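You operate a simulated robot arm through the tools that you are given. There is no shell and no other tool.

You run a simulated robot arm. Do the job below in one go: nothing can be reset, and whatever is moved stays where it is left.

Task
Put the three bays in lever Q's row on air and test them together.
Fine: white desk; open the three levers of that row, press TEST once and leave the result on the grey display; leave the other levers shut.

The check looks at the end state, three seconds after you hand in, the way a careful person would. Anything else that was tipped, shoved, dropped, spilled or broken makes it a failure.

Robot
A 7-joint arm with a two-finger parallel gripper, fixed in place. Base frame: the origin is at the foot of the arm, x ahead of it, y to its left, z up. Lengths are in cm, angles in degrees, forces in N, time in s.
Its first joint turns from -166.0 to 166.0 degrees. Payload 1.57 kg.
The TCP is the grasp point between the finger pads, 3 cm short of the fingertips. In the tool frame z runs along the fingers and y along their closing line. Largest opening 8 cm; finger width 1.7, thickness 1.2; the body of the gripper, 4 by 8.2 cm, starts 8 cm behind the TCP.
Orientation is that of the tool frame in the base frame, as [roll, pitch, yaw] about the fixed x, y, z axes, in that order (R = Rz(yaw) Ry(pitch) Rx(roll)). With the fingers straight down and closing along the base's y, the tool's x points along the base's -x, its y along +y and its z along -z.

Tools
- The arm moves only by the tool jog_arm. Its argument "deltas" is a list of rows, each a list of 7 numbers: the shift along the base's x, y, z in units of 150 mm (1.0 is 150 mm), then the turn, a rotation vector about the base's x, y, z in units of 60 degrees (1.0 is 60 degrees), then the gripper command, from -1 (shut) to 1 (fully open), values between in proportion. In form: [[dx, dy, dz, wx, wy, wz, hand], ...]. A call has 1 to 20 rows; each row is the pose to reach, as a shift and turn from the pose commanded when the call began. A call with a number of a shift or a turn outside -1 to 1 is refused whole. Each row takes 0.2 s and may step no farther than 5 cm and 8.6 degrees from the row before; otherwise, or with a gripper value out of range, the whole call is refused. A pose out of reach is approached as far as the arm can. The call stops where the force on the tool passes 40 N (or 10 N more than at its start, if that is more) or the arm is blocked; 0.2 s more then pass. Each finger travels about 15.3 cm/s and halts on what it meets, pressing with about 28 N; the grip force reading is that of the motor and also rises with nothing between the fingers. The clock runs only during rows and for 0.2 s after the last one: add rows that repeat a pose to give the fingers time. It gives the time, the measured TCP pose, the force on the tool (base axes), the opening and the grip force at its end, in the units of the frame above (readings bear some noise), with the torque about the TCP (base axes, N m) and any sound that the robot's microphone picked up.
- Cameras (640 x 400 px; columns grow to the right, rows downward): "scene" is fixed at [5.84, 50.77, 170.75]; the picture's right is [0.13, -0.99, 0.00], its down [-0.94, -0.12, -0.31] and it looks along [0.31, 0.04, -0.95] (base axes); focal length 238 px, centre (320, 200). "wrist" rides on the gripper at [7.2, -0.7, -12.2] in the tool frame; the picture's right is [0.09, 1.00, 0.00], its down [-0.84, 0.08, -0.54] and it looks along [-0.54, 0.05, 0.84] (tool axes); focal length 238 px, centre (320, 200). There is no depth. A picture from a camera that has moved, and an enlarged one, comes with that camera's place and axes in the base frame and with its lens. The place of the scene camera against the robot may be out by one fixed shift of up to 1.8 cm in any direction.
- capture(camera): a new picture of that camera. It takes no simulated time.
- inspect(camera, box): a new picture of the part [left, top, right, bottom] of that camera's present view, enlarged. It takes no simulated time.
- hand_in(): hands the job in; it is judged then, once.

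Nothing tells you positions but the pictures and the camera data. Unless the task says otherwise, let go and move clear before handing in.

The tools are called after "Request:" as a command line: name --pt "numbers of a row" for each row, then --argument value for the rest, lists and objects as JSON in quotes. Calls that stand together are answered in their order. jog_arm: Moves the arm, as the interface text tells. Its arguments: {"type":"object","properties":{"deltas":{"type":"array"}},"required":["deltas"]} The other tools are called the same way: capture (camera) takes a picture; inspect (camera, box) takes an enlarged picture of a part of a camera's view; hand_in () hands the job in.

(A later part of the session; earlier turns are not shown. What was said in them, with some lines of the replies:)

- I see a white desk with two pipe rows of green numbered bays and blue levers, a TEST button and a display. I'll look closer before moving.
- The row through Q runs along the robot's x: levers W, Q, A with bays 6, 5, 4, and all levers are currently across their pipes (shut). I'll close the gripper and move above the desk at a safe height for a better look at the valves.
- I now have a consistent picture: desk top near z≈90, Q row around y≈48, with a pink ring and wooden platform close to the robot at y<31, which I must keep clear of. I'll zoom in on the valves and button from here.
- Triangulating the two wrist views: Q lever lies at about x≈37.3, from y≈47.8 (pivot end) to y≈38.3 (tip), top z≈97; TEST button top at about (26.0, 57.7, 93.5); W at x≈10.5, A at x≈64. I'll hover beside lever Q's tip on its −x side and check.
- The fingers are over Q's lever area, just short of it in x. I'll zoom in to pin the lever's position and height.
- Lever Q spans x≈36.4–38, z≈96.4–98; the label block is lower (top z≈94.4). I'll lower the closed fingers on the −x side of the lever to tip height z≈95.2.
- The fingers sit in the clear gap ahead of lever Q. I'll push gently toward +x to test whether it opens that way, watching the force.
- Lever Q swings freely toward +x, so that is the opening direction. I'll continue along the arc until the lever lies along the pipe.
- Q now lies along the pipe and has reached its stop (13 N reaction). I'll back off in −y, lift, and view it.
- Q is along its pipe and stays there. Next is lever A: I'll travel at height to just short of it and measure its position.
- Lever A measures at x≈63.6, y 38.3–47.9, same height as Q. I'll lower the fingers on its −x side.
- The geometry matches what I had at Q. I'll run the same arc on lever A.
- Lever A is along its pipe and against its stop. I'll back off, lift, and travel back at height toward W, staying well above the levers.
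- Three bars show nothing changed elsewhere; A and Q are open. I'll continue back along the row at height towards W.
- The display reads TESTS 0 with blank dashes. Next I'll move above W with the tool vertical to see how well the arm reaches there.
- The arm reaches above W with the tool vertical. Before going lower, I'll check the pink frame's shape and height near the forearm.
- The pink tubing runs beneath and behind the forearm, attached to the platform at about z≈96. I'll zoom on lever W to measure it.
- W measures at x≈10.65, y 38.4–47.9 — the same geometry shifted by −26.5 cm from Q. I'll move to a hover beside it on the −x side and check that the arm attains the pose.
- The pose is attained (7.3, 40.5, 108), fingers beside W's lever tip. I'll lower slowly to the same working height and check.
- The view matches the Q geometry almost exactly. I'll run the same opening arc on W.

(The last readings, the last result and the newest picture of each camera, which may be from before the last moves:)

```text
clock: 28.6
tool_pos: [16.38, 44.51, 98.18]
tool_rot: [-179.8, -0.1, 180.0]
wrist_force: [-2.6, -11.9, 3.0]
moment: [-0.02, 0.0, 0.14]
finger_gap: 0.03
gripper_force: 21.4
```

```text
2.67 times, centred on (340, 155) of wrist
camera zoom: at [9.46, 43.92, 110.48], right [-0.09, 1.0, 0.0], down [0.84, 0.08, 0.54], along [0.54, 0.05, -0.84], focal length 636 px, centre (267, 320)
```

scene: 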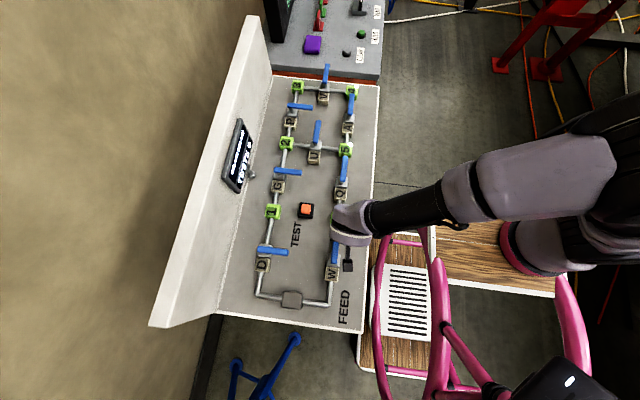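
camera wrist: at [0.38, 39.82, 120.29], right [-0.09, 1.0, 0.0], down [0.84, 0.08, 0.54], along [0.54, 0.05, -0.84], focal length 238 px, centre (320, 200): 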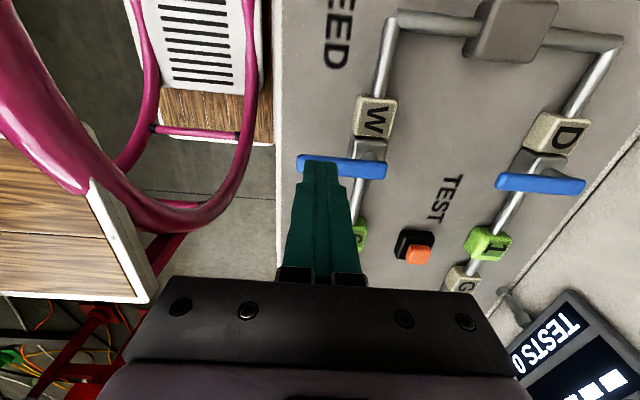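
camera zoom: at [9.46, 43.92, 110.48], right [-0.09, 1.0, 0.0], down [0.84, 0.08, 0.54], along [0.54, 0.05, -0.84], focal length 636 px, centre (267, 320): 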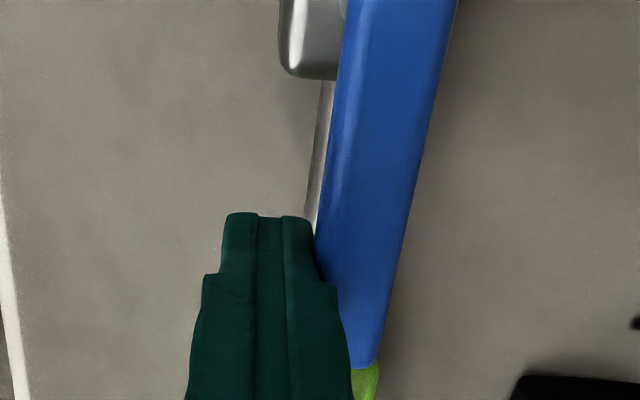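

W is along the pipe and against its stop as well. I'll back off, lift, and inspect all levers and the display before pressing TEST.

Request:
jog_arm --pt "0 -0.05 0 0 0 0 -1" --pt "0 -0.12 0 0 0 0 -1" --pt "0 -0.2 0 0 0 0 -1" --pt "0 -0.2 0.15 0 0 0 -1" --pt "0 -0.2 0.35 0 0 0 -1" --pt "0 -0.2 0.6 0 0 0 -1" --pt "0 -0.2 0.85 0 0 0 -1" --pt "0 -0.1 1.0 0 0 0 -1" --pt "0 0.1 1.0 0 0 0 -1" --pt "0 0.1 1.0 0 0 0 -1"

Request:
capture --camera "wrist"

Request:
inspect --camera "scene" --box '[230, 60, 390, 160]'

Request:
inspect --camera "scene" --box '[220, 120, 380, 220]'

Request:
inspect --camera "scene" --box '[220, 210, 380, 310]'

```text
clock: 30.8
tool_pos: [16.65, 46.18, 113.4]
tool_rot: [-180.0, 0.1, -180.0]
wrist_force: [-0.4, 0.7, -0.1]
moment: [0.01, -0.02, 0.01]
finger_gap: 0.0
gripper_force: 21.3
```

```text
taken
camera wrist: at [9.62, 45.53, 125.56], right [-0.09, 1.0, 0.0], down [0.84, 0.08, 0.54], along [0.54, 0.05, -0.84], focal length 238 px, centre (320, 200)
```

wrist: 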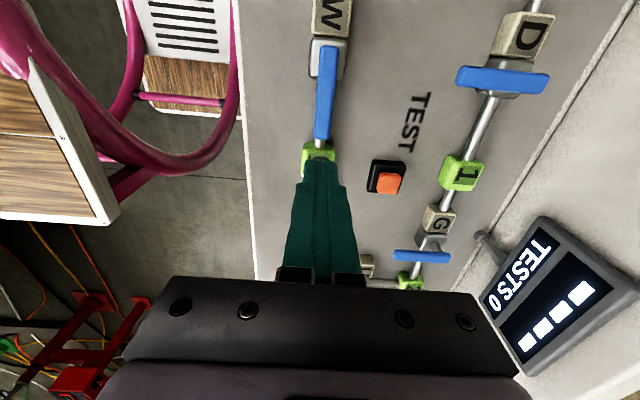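

```text
4.00 times, centred on (310, 110) of scene
camera zoom: at [5.84, 50.77, 170.75], right [0.13, -0.99, 0.0], down [-0.94, -0.12, -0.31], along [0.31, 0.04, -0.95], focal length 953 px, centre (360, 560)
```

zoom: 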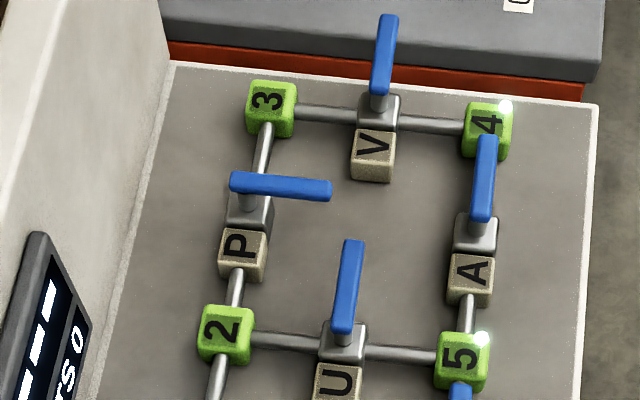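

```text
4.00 times, centred on (300, 170) of scene
camera zoom: at [5.84, 50.77, 170.75], right [0.13, -0.99, 0.0], down [-0.94, -0.12, -0.31], along [0.31, 0.04, -0.95], focal length 953 px, centre (400, 320)
```

zoom: 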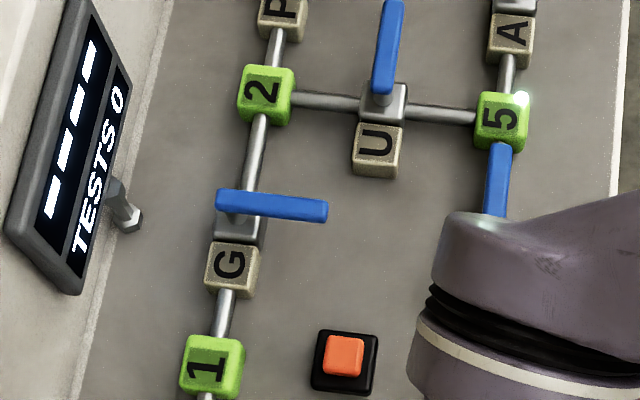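

```text
4.00 times, centred on (300, 260) of scene
camera zoom: at [5.84, 50.77, 170.75], right [0.13, -0.99, 0.0], down [-0.94, -0.12, -0.31], along [0.31, 0.04, -0.95], focal length 953 px, centre (400, -40)
```

zoom: 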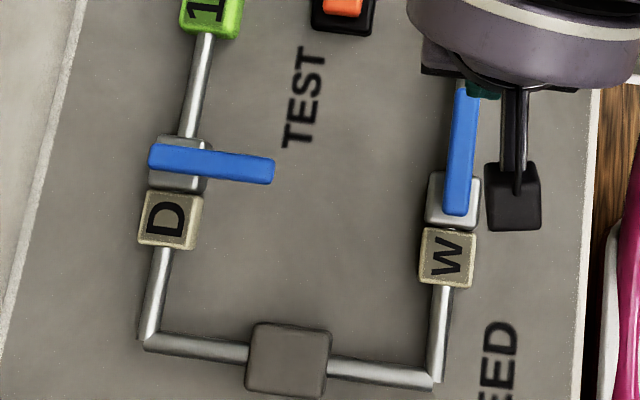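

Bays 4 and 5 now show lit indicators, and the D, G, P, U, V levers are still shut. I'll check bay 6's light and refine the TEST button's position.

Request:
inspect --camera "wrist" --box '[280, 110, 440, 210]'

Request:
inspect --camera "wrist" --box '[460, 200, 640, 390]'

```text
4.00 times, centred on (360, 160) of wrist
camera zoom: at [9.62, 45.53, 125.56], right [-0.09, 1.0, 0.0], down [0.84, 0.08, 0.54], along [0.54, 0.05, -0.84], focal length 953 px, centre (160, 360)
```

zoom: 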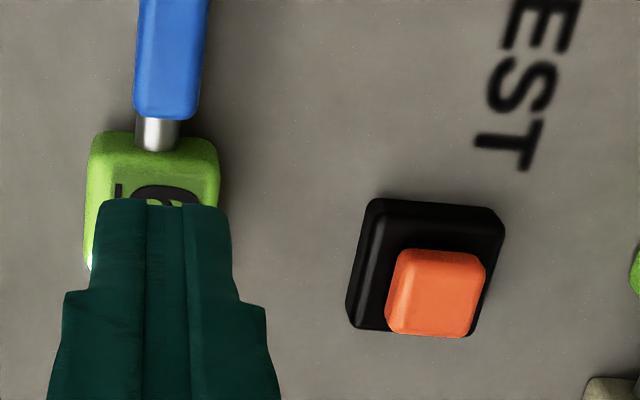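

```text
2.11 times, centred on (550, 295) of wrist
camera zoom: at [9.62, 45.53, 125.56], right [-0.09, 1.0, 0.0], down [0.84, 0.08, 0.54], along [0.54, 0.05, -0.84], focal length 502 px, centre (-164, 0)
```

zoom: 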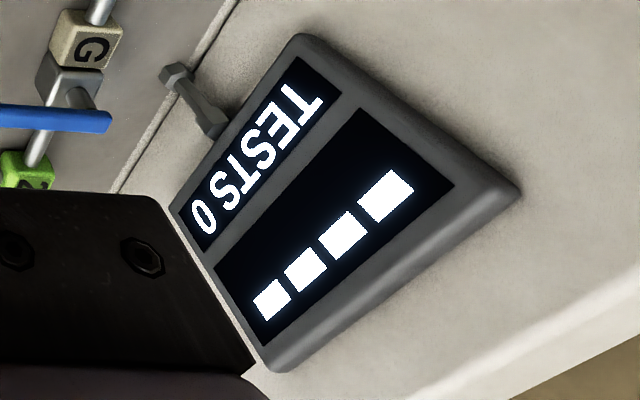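

All three bays of the row (6, 5, 4) show lit indicators and the display reads TESTS 0. I'll hover over the TEST button at about (26.1, 57.8) with closed fingers.

Request:
jog_arm --pt "0.15 0.18 0 0 0 0 -1" --pt "0.32 0.38 0 0 0 0 -1" --pt "0.48 0.58 0 0 0 0 -1" --pt "0.633 0.77 0 0 0 0 -1" --pt "0.633 0.77 -0.2 0 0 0 -1" --pt "0.633 0.77 -0.4 0 0 0 -1" --pt "0.633 0.77 -0.6 0 0 0 -1" --pt "0.633 0.77 -0.6 0 0 0 -1"

Request:
capture --camera "wrist"

Request:
inspect --camera "scene" --box '[240, 160, 400, 260]'

```text
clock: 32.6
tool_pos: [26.03, 57.76, 104.4]
tool_rot: [-179.9, 0.0, -179.9]
wrist_force: [0.2, 0.1, 0.2]
moment: [-0.01, 0.04, -0.01]
finger_gap: 0.0
gripper_force: 20.8
```

```text
taken
camera wrist: at [19.01, 57.13, 116.55], right [-0.09, 1.0, 0.0], down [0.84, 0.08, 0.54], along [0.54, 0.05, -0.84], focal length 238 px, centre (320, 200)
```

wrist: 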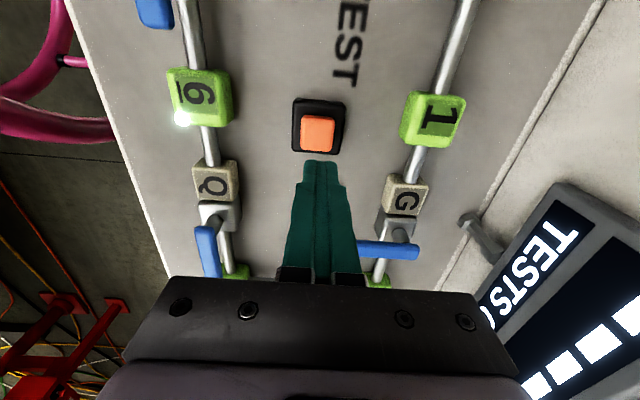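

```text
4.00 times, centred on (320, 210) of scene
camera zoom: at [5.84, 50.77, 170.75], right [0.13, -0.99, 0.0], down [-0.94, -0.12, -0.31], along [0.31, 0.04, -0.95], focal length 953 px, centre (320, 160)
```

zoom: 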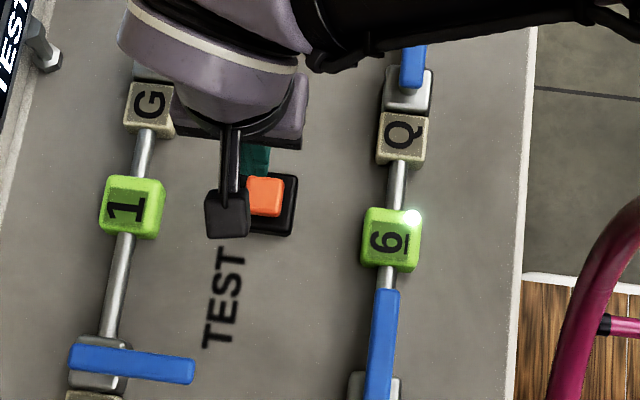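

Fingers are centred over the button; bay 6's lamp is lit too. I'll descend slowly and press once, stopping by force.

Request:
jog_arm --pt "0 0 -0.12 0 0 0 -1" --pt "0 0 -0.25 0 0 0 -1" --pt "0 0 -0.35 0 0 0 -1" --pt "0 0 -0.42 0 0 0 -1" --pt "0 0 -0.45 0 0 0 -1" --pt "0 0 -0.47 0 0 0 -1" --pt "0 0 -0.49 0 0 0 -1" --pt "0 0 -0.505 0 0 0 -1"

Request:
inspect --camera "wrist" --box '[220, 80, 460, 230]'

Request:
inspect --camera "scene" --box '[200, 110, 300, 210]'

```text
clock: 34.4
tool_pos: [26.11, 57.63, 96.75]
tool_rot: [179.9, 0.0, 180.0]
wrist_force: [-0.3, -4.0, 9.6]
moment: [-0.13, 0.0, -0.05]
finger_gap: 0.01
gripper_force: 21.2
heard: click
```

```text
2.67 times, centred on (340, 155) of wrist
camera zoom: at [19.04, 57.07, 109.02], right [-0.09, 1.0, 0.0], down [0.84, 0.08, 0.54], along [0.54, 0.05, -0.84], focal length 636 px, centre (267, 320)
```

zoom: 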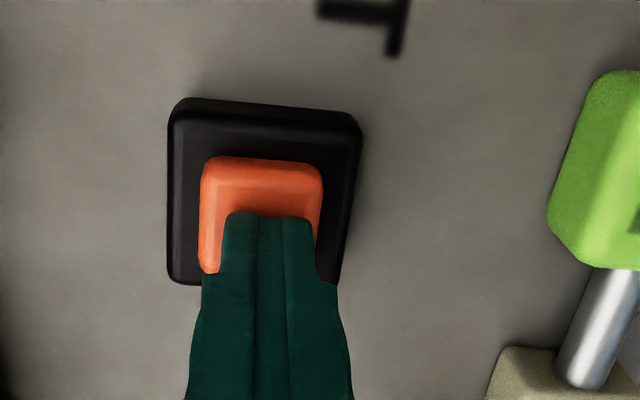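

```text
4.00 times, centred on (250, 160) of scene
camera zoom: at [5.84, 50.77, 170.75], right [0.13, -0.99, 0.0], down [-0.94, -0.12, -0.31], along [0.31, 0.04, -0.95], focal length 953 px, centre (600, 360)
```

zoom: 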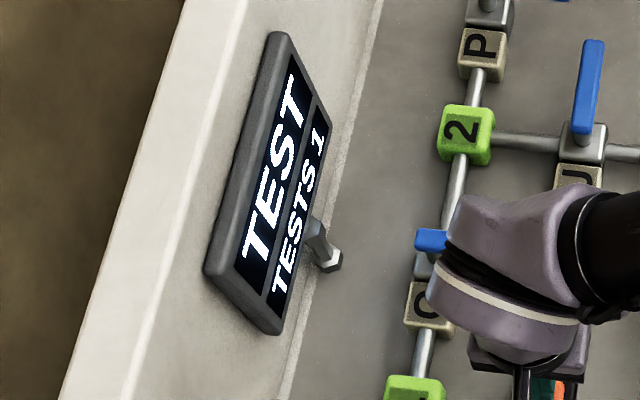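

A click was heard, and the display now reads TESTS 1 with "TEST" running. I'll retract straight up, then wait for the result.

Request:
jog_arm --pt "0 0 0.05 0 0 0 -1" --pt "0 0 0.2 0 0 0 -1" --pt "0 0 0.4 0 0 0 -1" --pt "0 0 0.65 0 0 0 -1" --pt "0 0 0.9 0 0 0 -1" --pt "0 0 1.0 0 0 0 -1" --pt "0 0 1.0 0 0 0 -1"

Request:
inspect --camera "scene" --box '[200, 110, 300, 210]'

Request:
capture --camera "wrist"

```text
clock: 36.0
tool_pos: [26.19, 57.73, 111.64]
tool_rot: [-179.9, 0.0, -179.9]
wrist_force: [-0.1, -0.6, 0.2]
moment: [0.04, 0.01, 0.03]
finger_gap: 0.04
gripper_force: 21.6
```

```text
4.00 times, centred on (250, 160) of scene
camera zoom: at [5.84, 50.77, 170.75], right [0.13, -0.99, 0.0], down [-0.94, -0.12, -0.31], along [0.31, 0.04, -0.95], focal length 953 px, centre (600, 360)
```

zoom: 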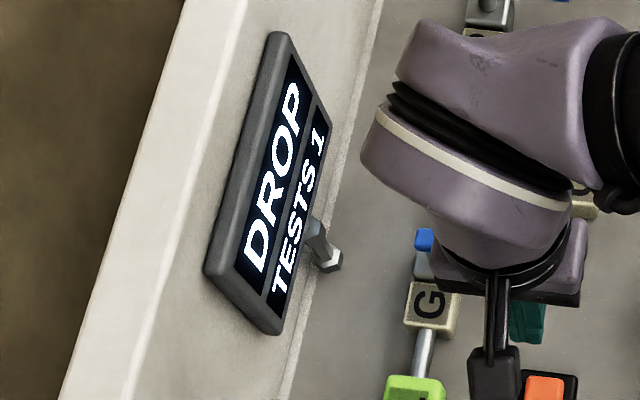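

```text
taken
camera wrist: at [19.08, 57.12, 123.9], right [-0.09, 1.0, 0.0], down [0.84, 0.08, 0.54], along [0.54, 0.05, -0.84], focal length 238 px, centre (320, 200)
```

wrist: 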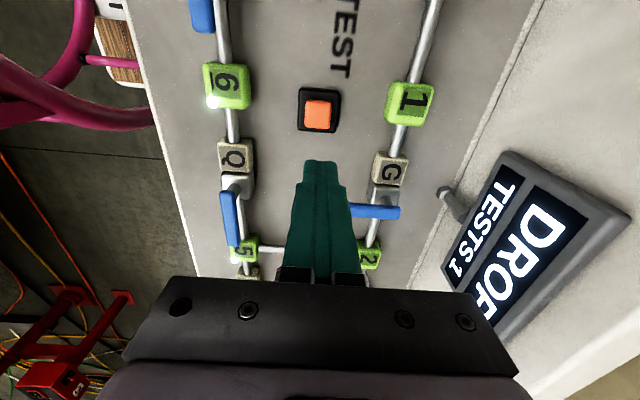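

The display now reads DROP with TESTS 1: the joint test gave a pressure drop. I'll move the arm clear and check whether every lever stands where it should and whether the reading is final.

Request:
jog_arm --pt "0 0 0.2 0 0 0 -1" --pt "0 0 0.45 0 0 0 -1" --pt "0 0 0.7 0 0 0 -1" --pt "0.05 -0.2 0.85 0 0 0 -1" --pt "0.1 -0.45 1.0 0 0 0 -1" --pt "0.1 -0.7 1.0 0 0 0 -1" --pt "0.1 -0.95 1.0 0 0 0 -1" --pt "0.1 -1.0 1.0 0 0 0 -1" --pt "0.1 -1.0 1.0 0 0 0 -1"

Request:
capture --camera "scene"

Request:
inspect --camera "scene" --box '[230, 60, 390, 160]'

Request:
inspect --camera "scene" --box '[220, 130, 380, 230]'

Request:
inspect --camera "scene" --box '[220, 210, 380, 310]'

Request:
inspect --camera "scene" --box '[200, 110, 300, 210]'

```text
clock: 38.0
tool_pos: [27.61, 42.81, 126.66]
tool_rot: [180.0, -0.1, -179.9]
wrist_force: [0.7, -0.3, 0.6]
moment: [-0.01, -0.01, 0.01]
finger_gap: 0.0
gripper_force: 20.9
```

```text
taken
```

scene: 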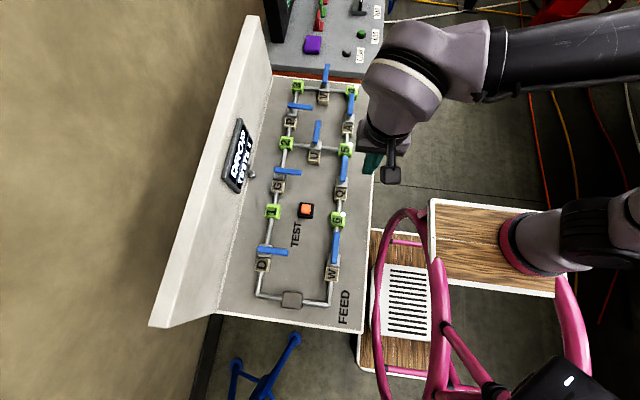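

```text
4.00 times, centred on (310, 110) of scene
camera zoom: at [5.84, 50.77, 170.75], right [0.13, -0.99, 0.0], down [-0.94, -0.12, -0.31], along [0.31, 0.04, -0.95], focal length 953 px, centre (360, 560)
```

zoom: 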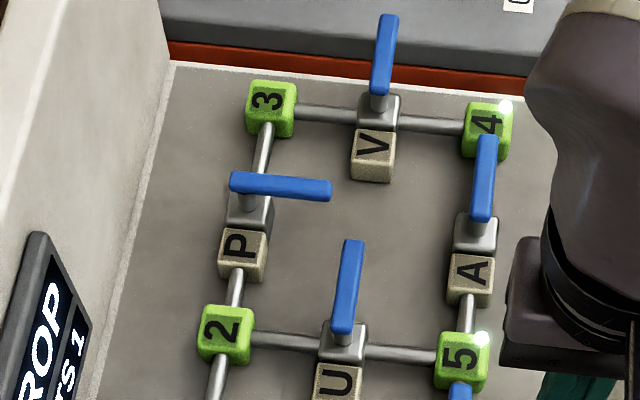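

```text
4.00 times, centred on (300, 180) of scene
camera zoom: at [5.84, 50.77, 170.75], right [0.13, -0.99, 0.0], down [-0.94, -0.12, -0.31], along [0.31, 0.04, -0.95], focal length 953 px, centre (400, 280)
```

zoom: 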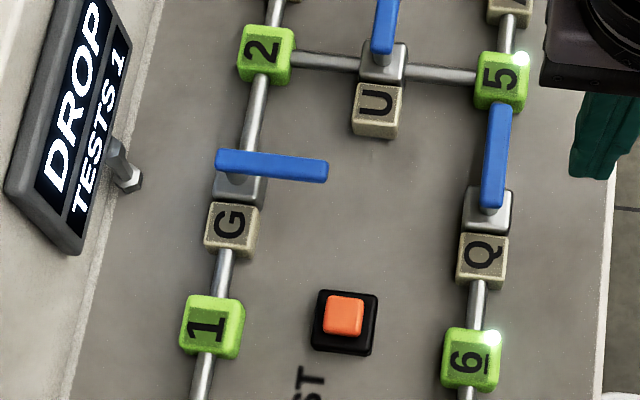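

```text
4.00 times, centred on (300, 260) of scene
camera zoom: at [5.84, 50.77, 170.75], right [0.13, -0.99, 0.0], down [-0.94, -0.12, -0.31], along [0.31, 0.04, -0.95], focal length 953 px, centre (400, -40)
```

zoom: 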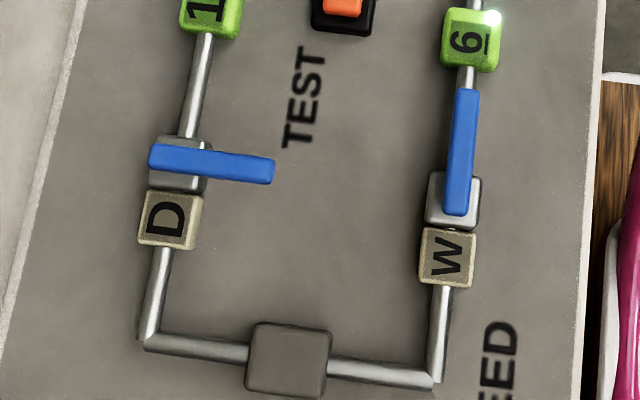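

```text
4.00 times, centred on (250, 160) of scene
camera zoom: at [5.84, 50.77, 170.75], right [0.13, -0.99, 0.0], down [-0.94, -0.12, -0.31], along [0.31, 0.04, -0.95], focal length 953 px, centre (600, 360)
```

zoom: 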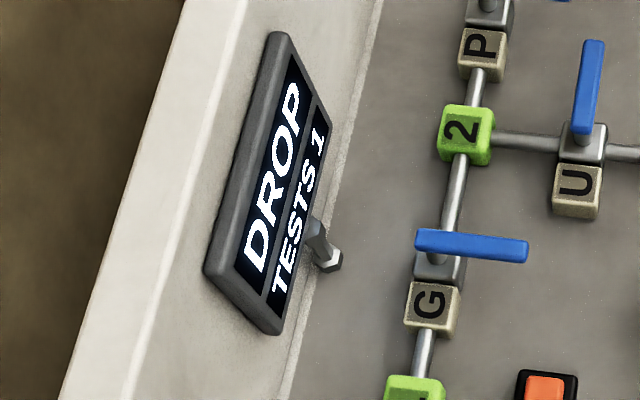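

The final state is as asked: W, Q and A lie along their pipe with lamps 6, 5 and 4 lit. D, G, P, U and V are still across their pipes, the display holds DROP / TESTS 1, and the arm is clear. One short wait to confirm the reading is stable before I hand in.

Request:
jog_arm --pt "0 0 0.02 0 0 0 -1" --pt "0 0 0.02 0 0 0 -1" --pt "0 0 0.02 0 0 0 -1" --pt "0 0 0.02 0 0 0 -1" --pt "0 0 0.02 0 0 0 -1" --pt "0 0 0.02 0 0 0 -1" --pt "0 0 0.02 0 0 0 -1" --pt "0 0 0.02 0 0 0 -1" --pt "0 0 0.02 0 0 0 -1" --pt "0 0 0.02 0 0 0 -1" --pt "0 0 0.02 0 0 0 -1" --pt "0 0 0.02 0 0 0 -1"

Request:
inspect --camera "scene" --box '[200, 60, 400, 310]'

```text
clock: 40.6
tool_pos: [27.71, 42.8, 127.0]
tool_rot: [-179.9, -0.1, 180.0]
wrist_force: [0.2, -0.1, 0.1]
moment: [0.01, 0.0, 0.0]
finger_gap: 0.0
gripper_force: 21.0
```

```text
1.60 times, centred on (300, 185) of scene
camera zoom: at [5.84, 50.77, 170.75], right [0.13, -0.99, 0.0], down [-0.94, -0.12, -0.31], along [0.31, 0.04, -0.95], focal length 381 px, centre (352, 224)
```

zoom: 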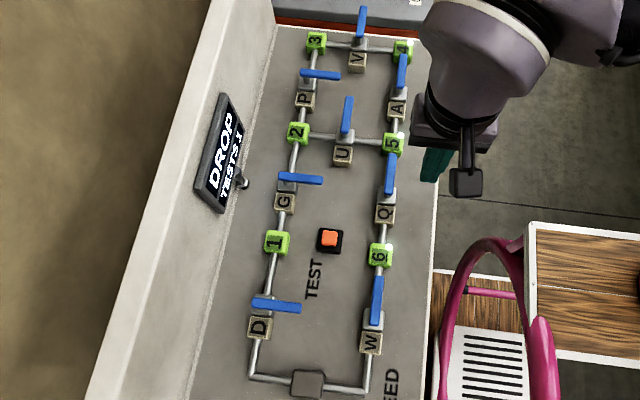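

The display still reads DROP / TESTS 1, but at this scale the lamps are hard to make out. I'll look closer before handing in.

Request:
inspect --camera "scene" --box '[300, 70, 380, 160]'

Request:
inspect --camera "scene" --box '[300, 190, 380, 240]'

Request:
inspect --camera "scene" --box '[240, 70, 320, 230]'

```text
4.44 times, centred on (340, 115) of scene
camera zoom: at [5.84, 50.77, 170.75], right [0.13, -0.99, 0.0], down [-0.94, -0.12, -0.31], along [0.31, 0.04, -0.95], focal length 1059 px, centre (231, 578)
```

zoom: 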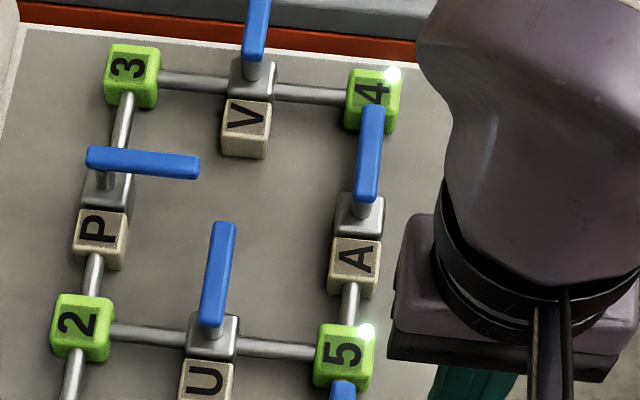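

```text
8.00 times, centred on (340, 215) of scene
camera zoom: at [5.84, 50.77, 170.75], right [0.13, -0.99, 0.0], down [-0.94, -0.12, -0.31], along [0.31, 0.04, -0.95], focal length 1906 px, centre (160, 80)
```

zoom: 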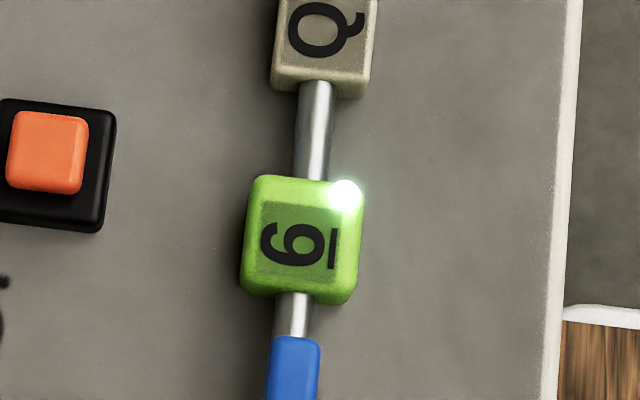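

```text
2.50 times, centred on (280, 150) of scene
camera zoom: at [5.84, 50.77, 170.75], right [0.13, -0.99, 0.0], down [-0.94, -0.12, -0.31], along [0.31, 0.04, -0.95], focal length 596 px, centre (420, 325)
```

zoom: 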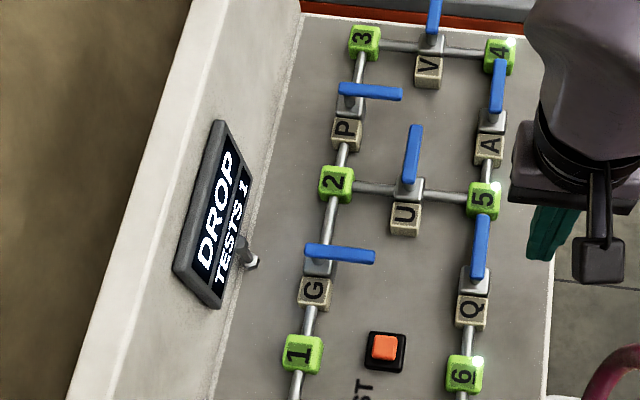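

Lamps 4, 5 and 6 are all lit, the other bays are dark with their levers shut, and the display holds DROP / TESTS 1 after a single press. The arm is clear, so I'm handing in.

Request:
hand_in

```text
The job is handed in.
```

The row is on air and has been tested once, but the result is **DROP**. The three bays lost pressure when tested together, so at least one of them, or the piping between them, probably leaks.

- **Levers:** W, Q and A are open, each turned in line with the pipe until it met its stop. The lamps on bays 6, 5 and 4 are lit. D, G, P, U and V are still shut.
- **Test:** I pressed TEST once and heard a single click. The grey display shows DROP and TESTS 1, and the reading had not changed more than four seconds later.
- **Not done:** I did not retest or look for which bay leaks, since you asked for one press with the result left showing.
- **Surroundings:** I saw nothing else disturbed, and the arm was clear of the desk when I handed in.
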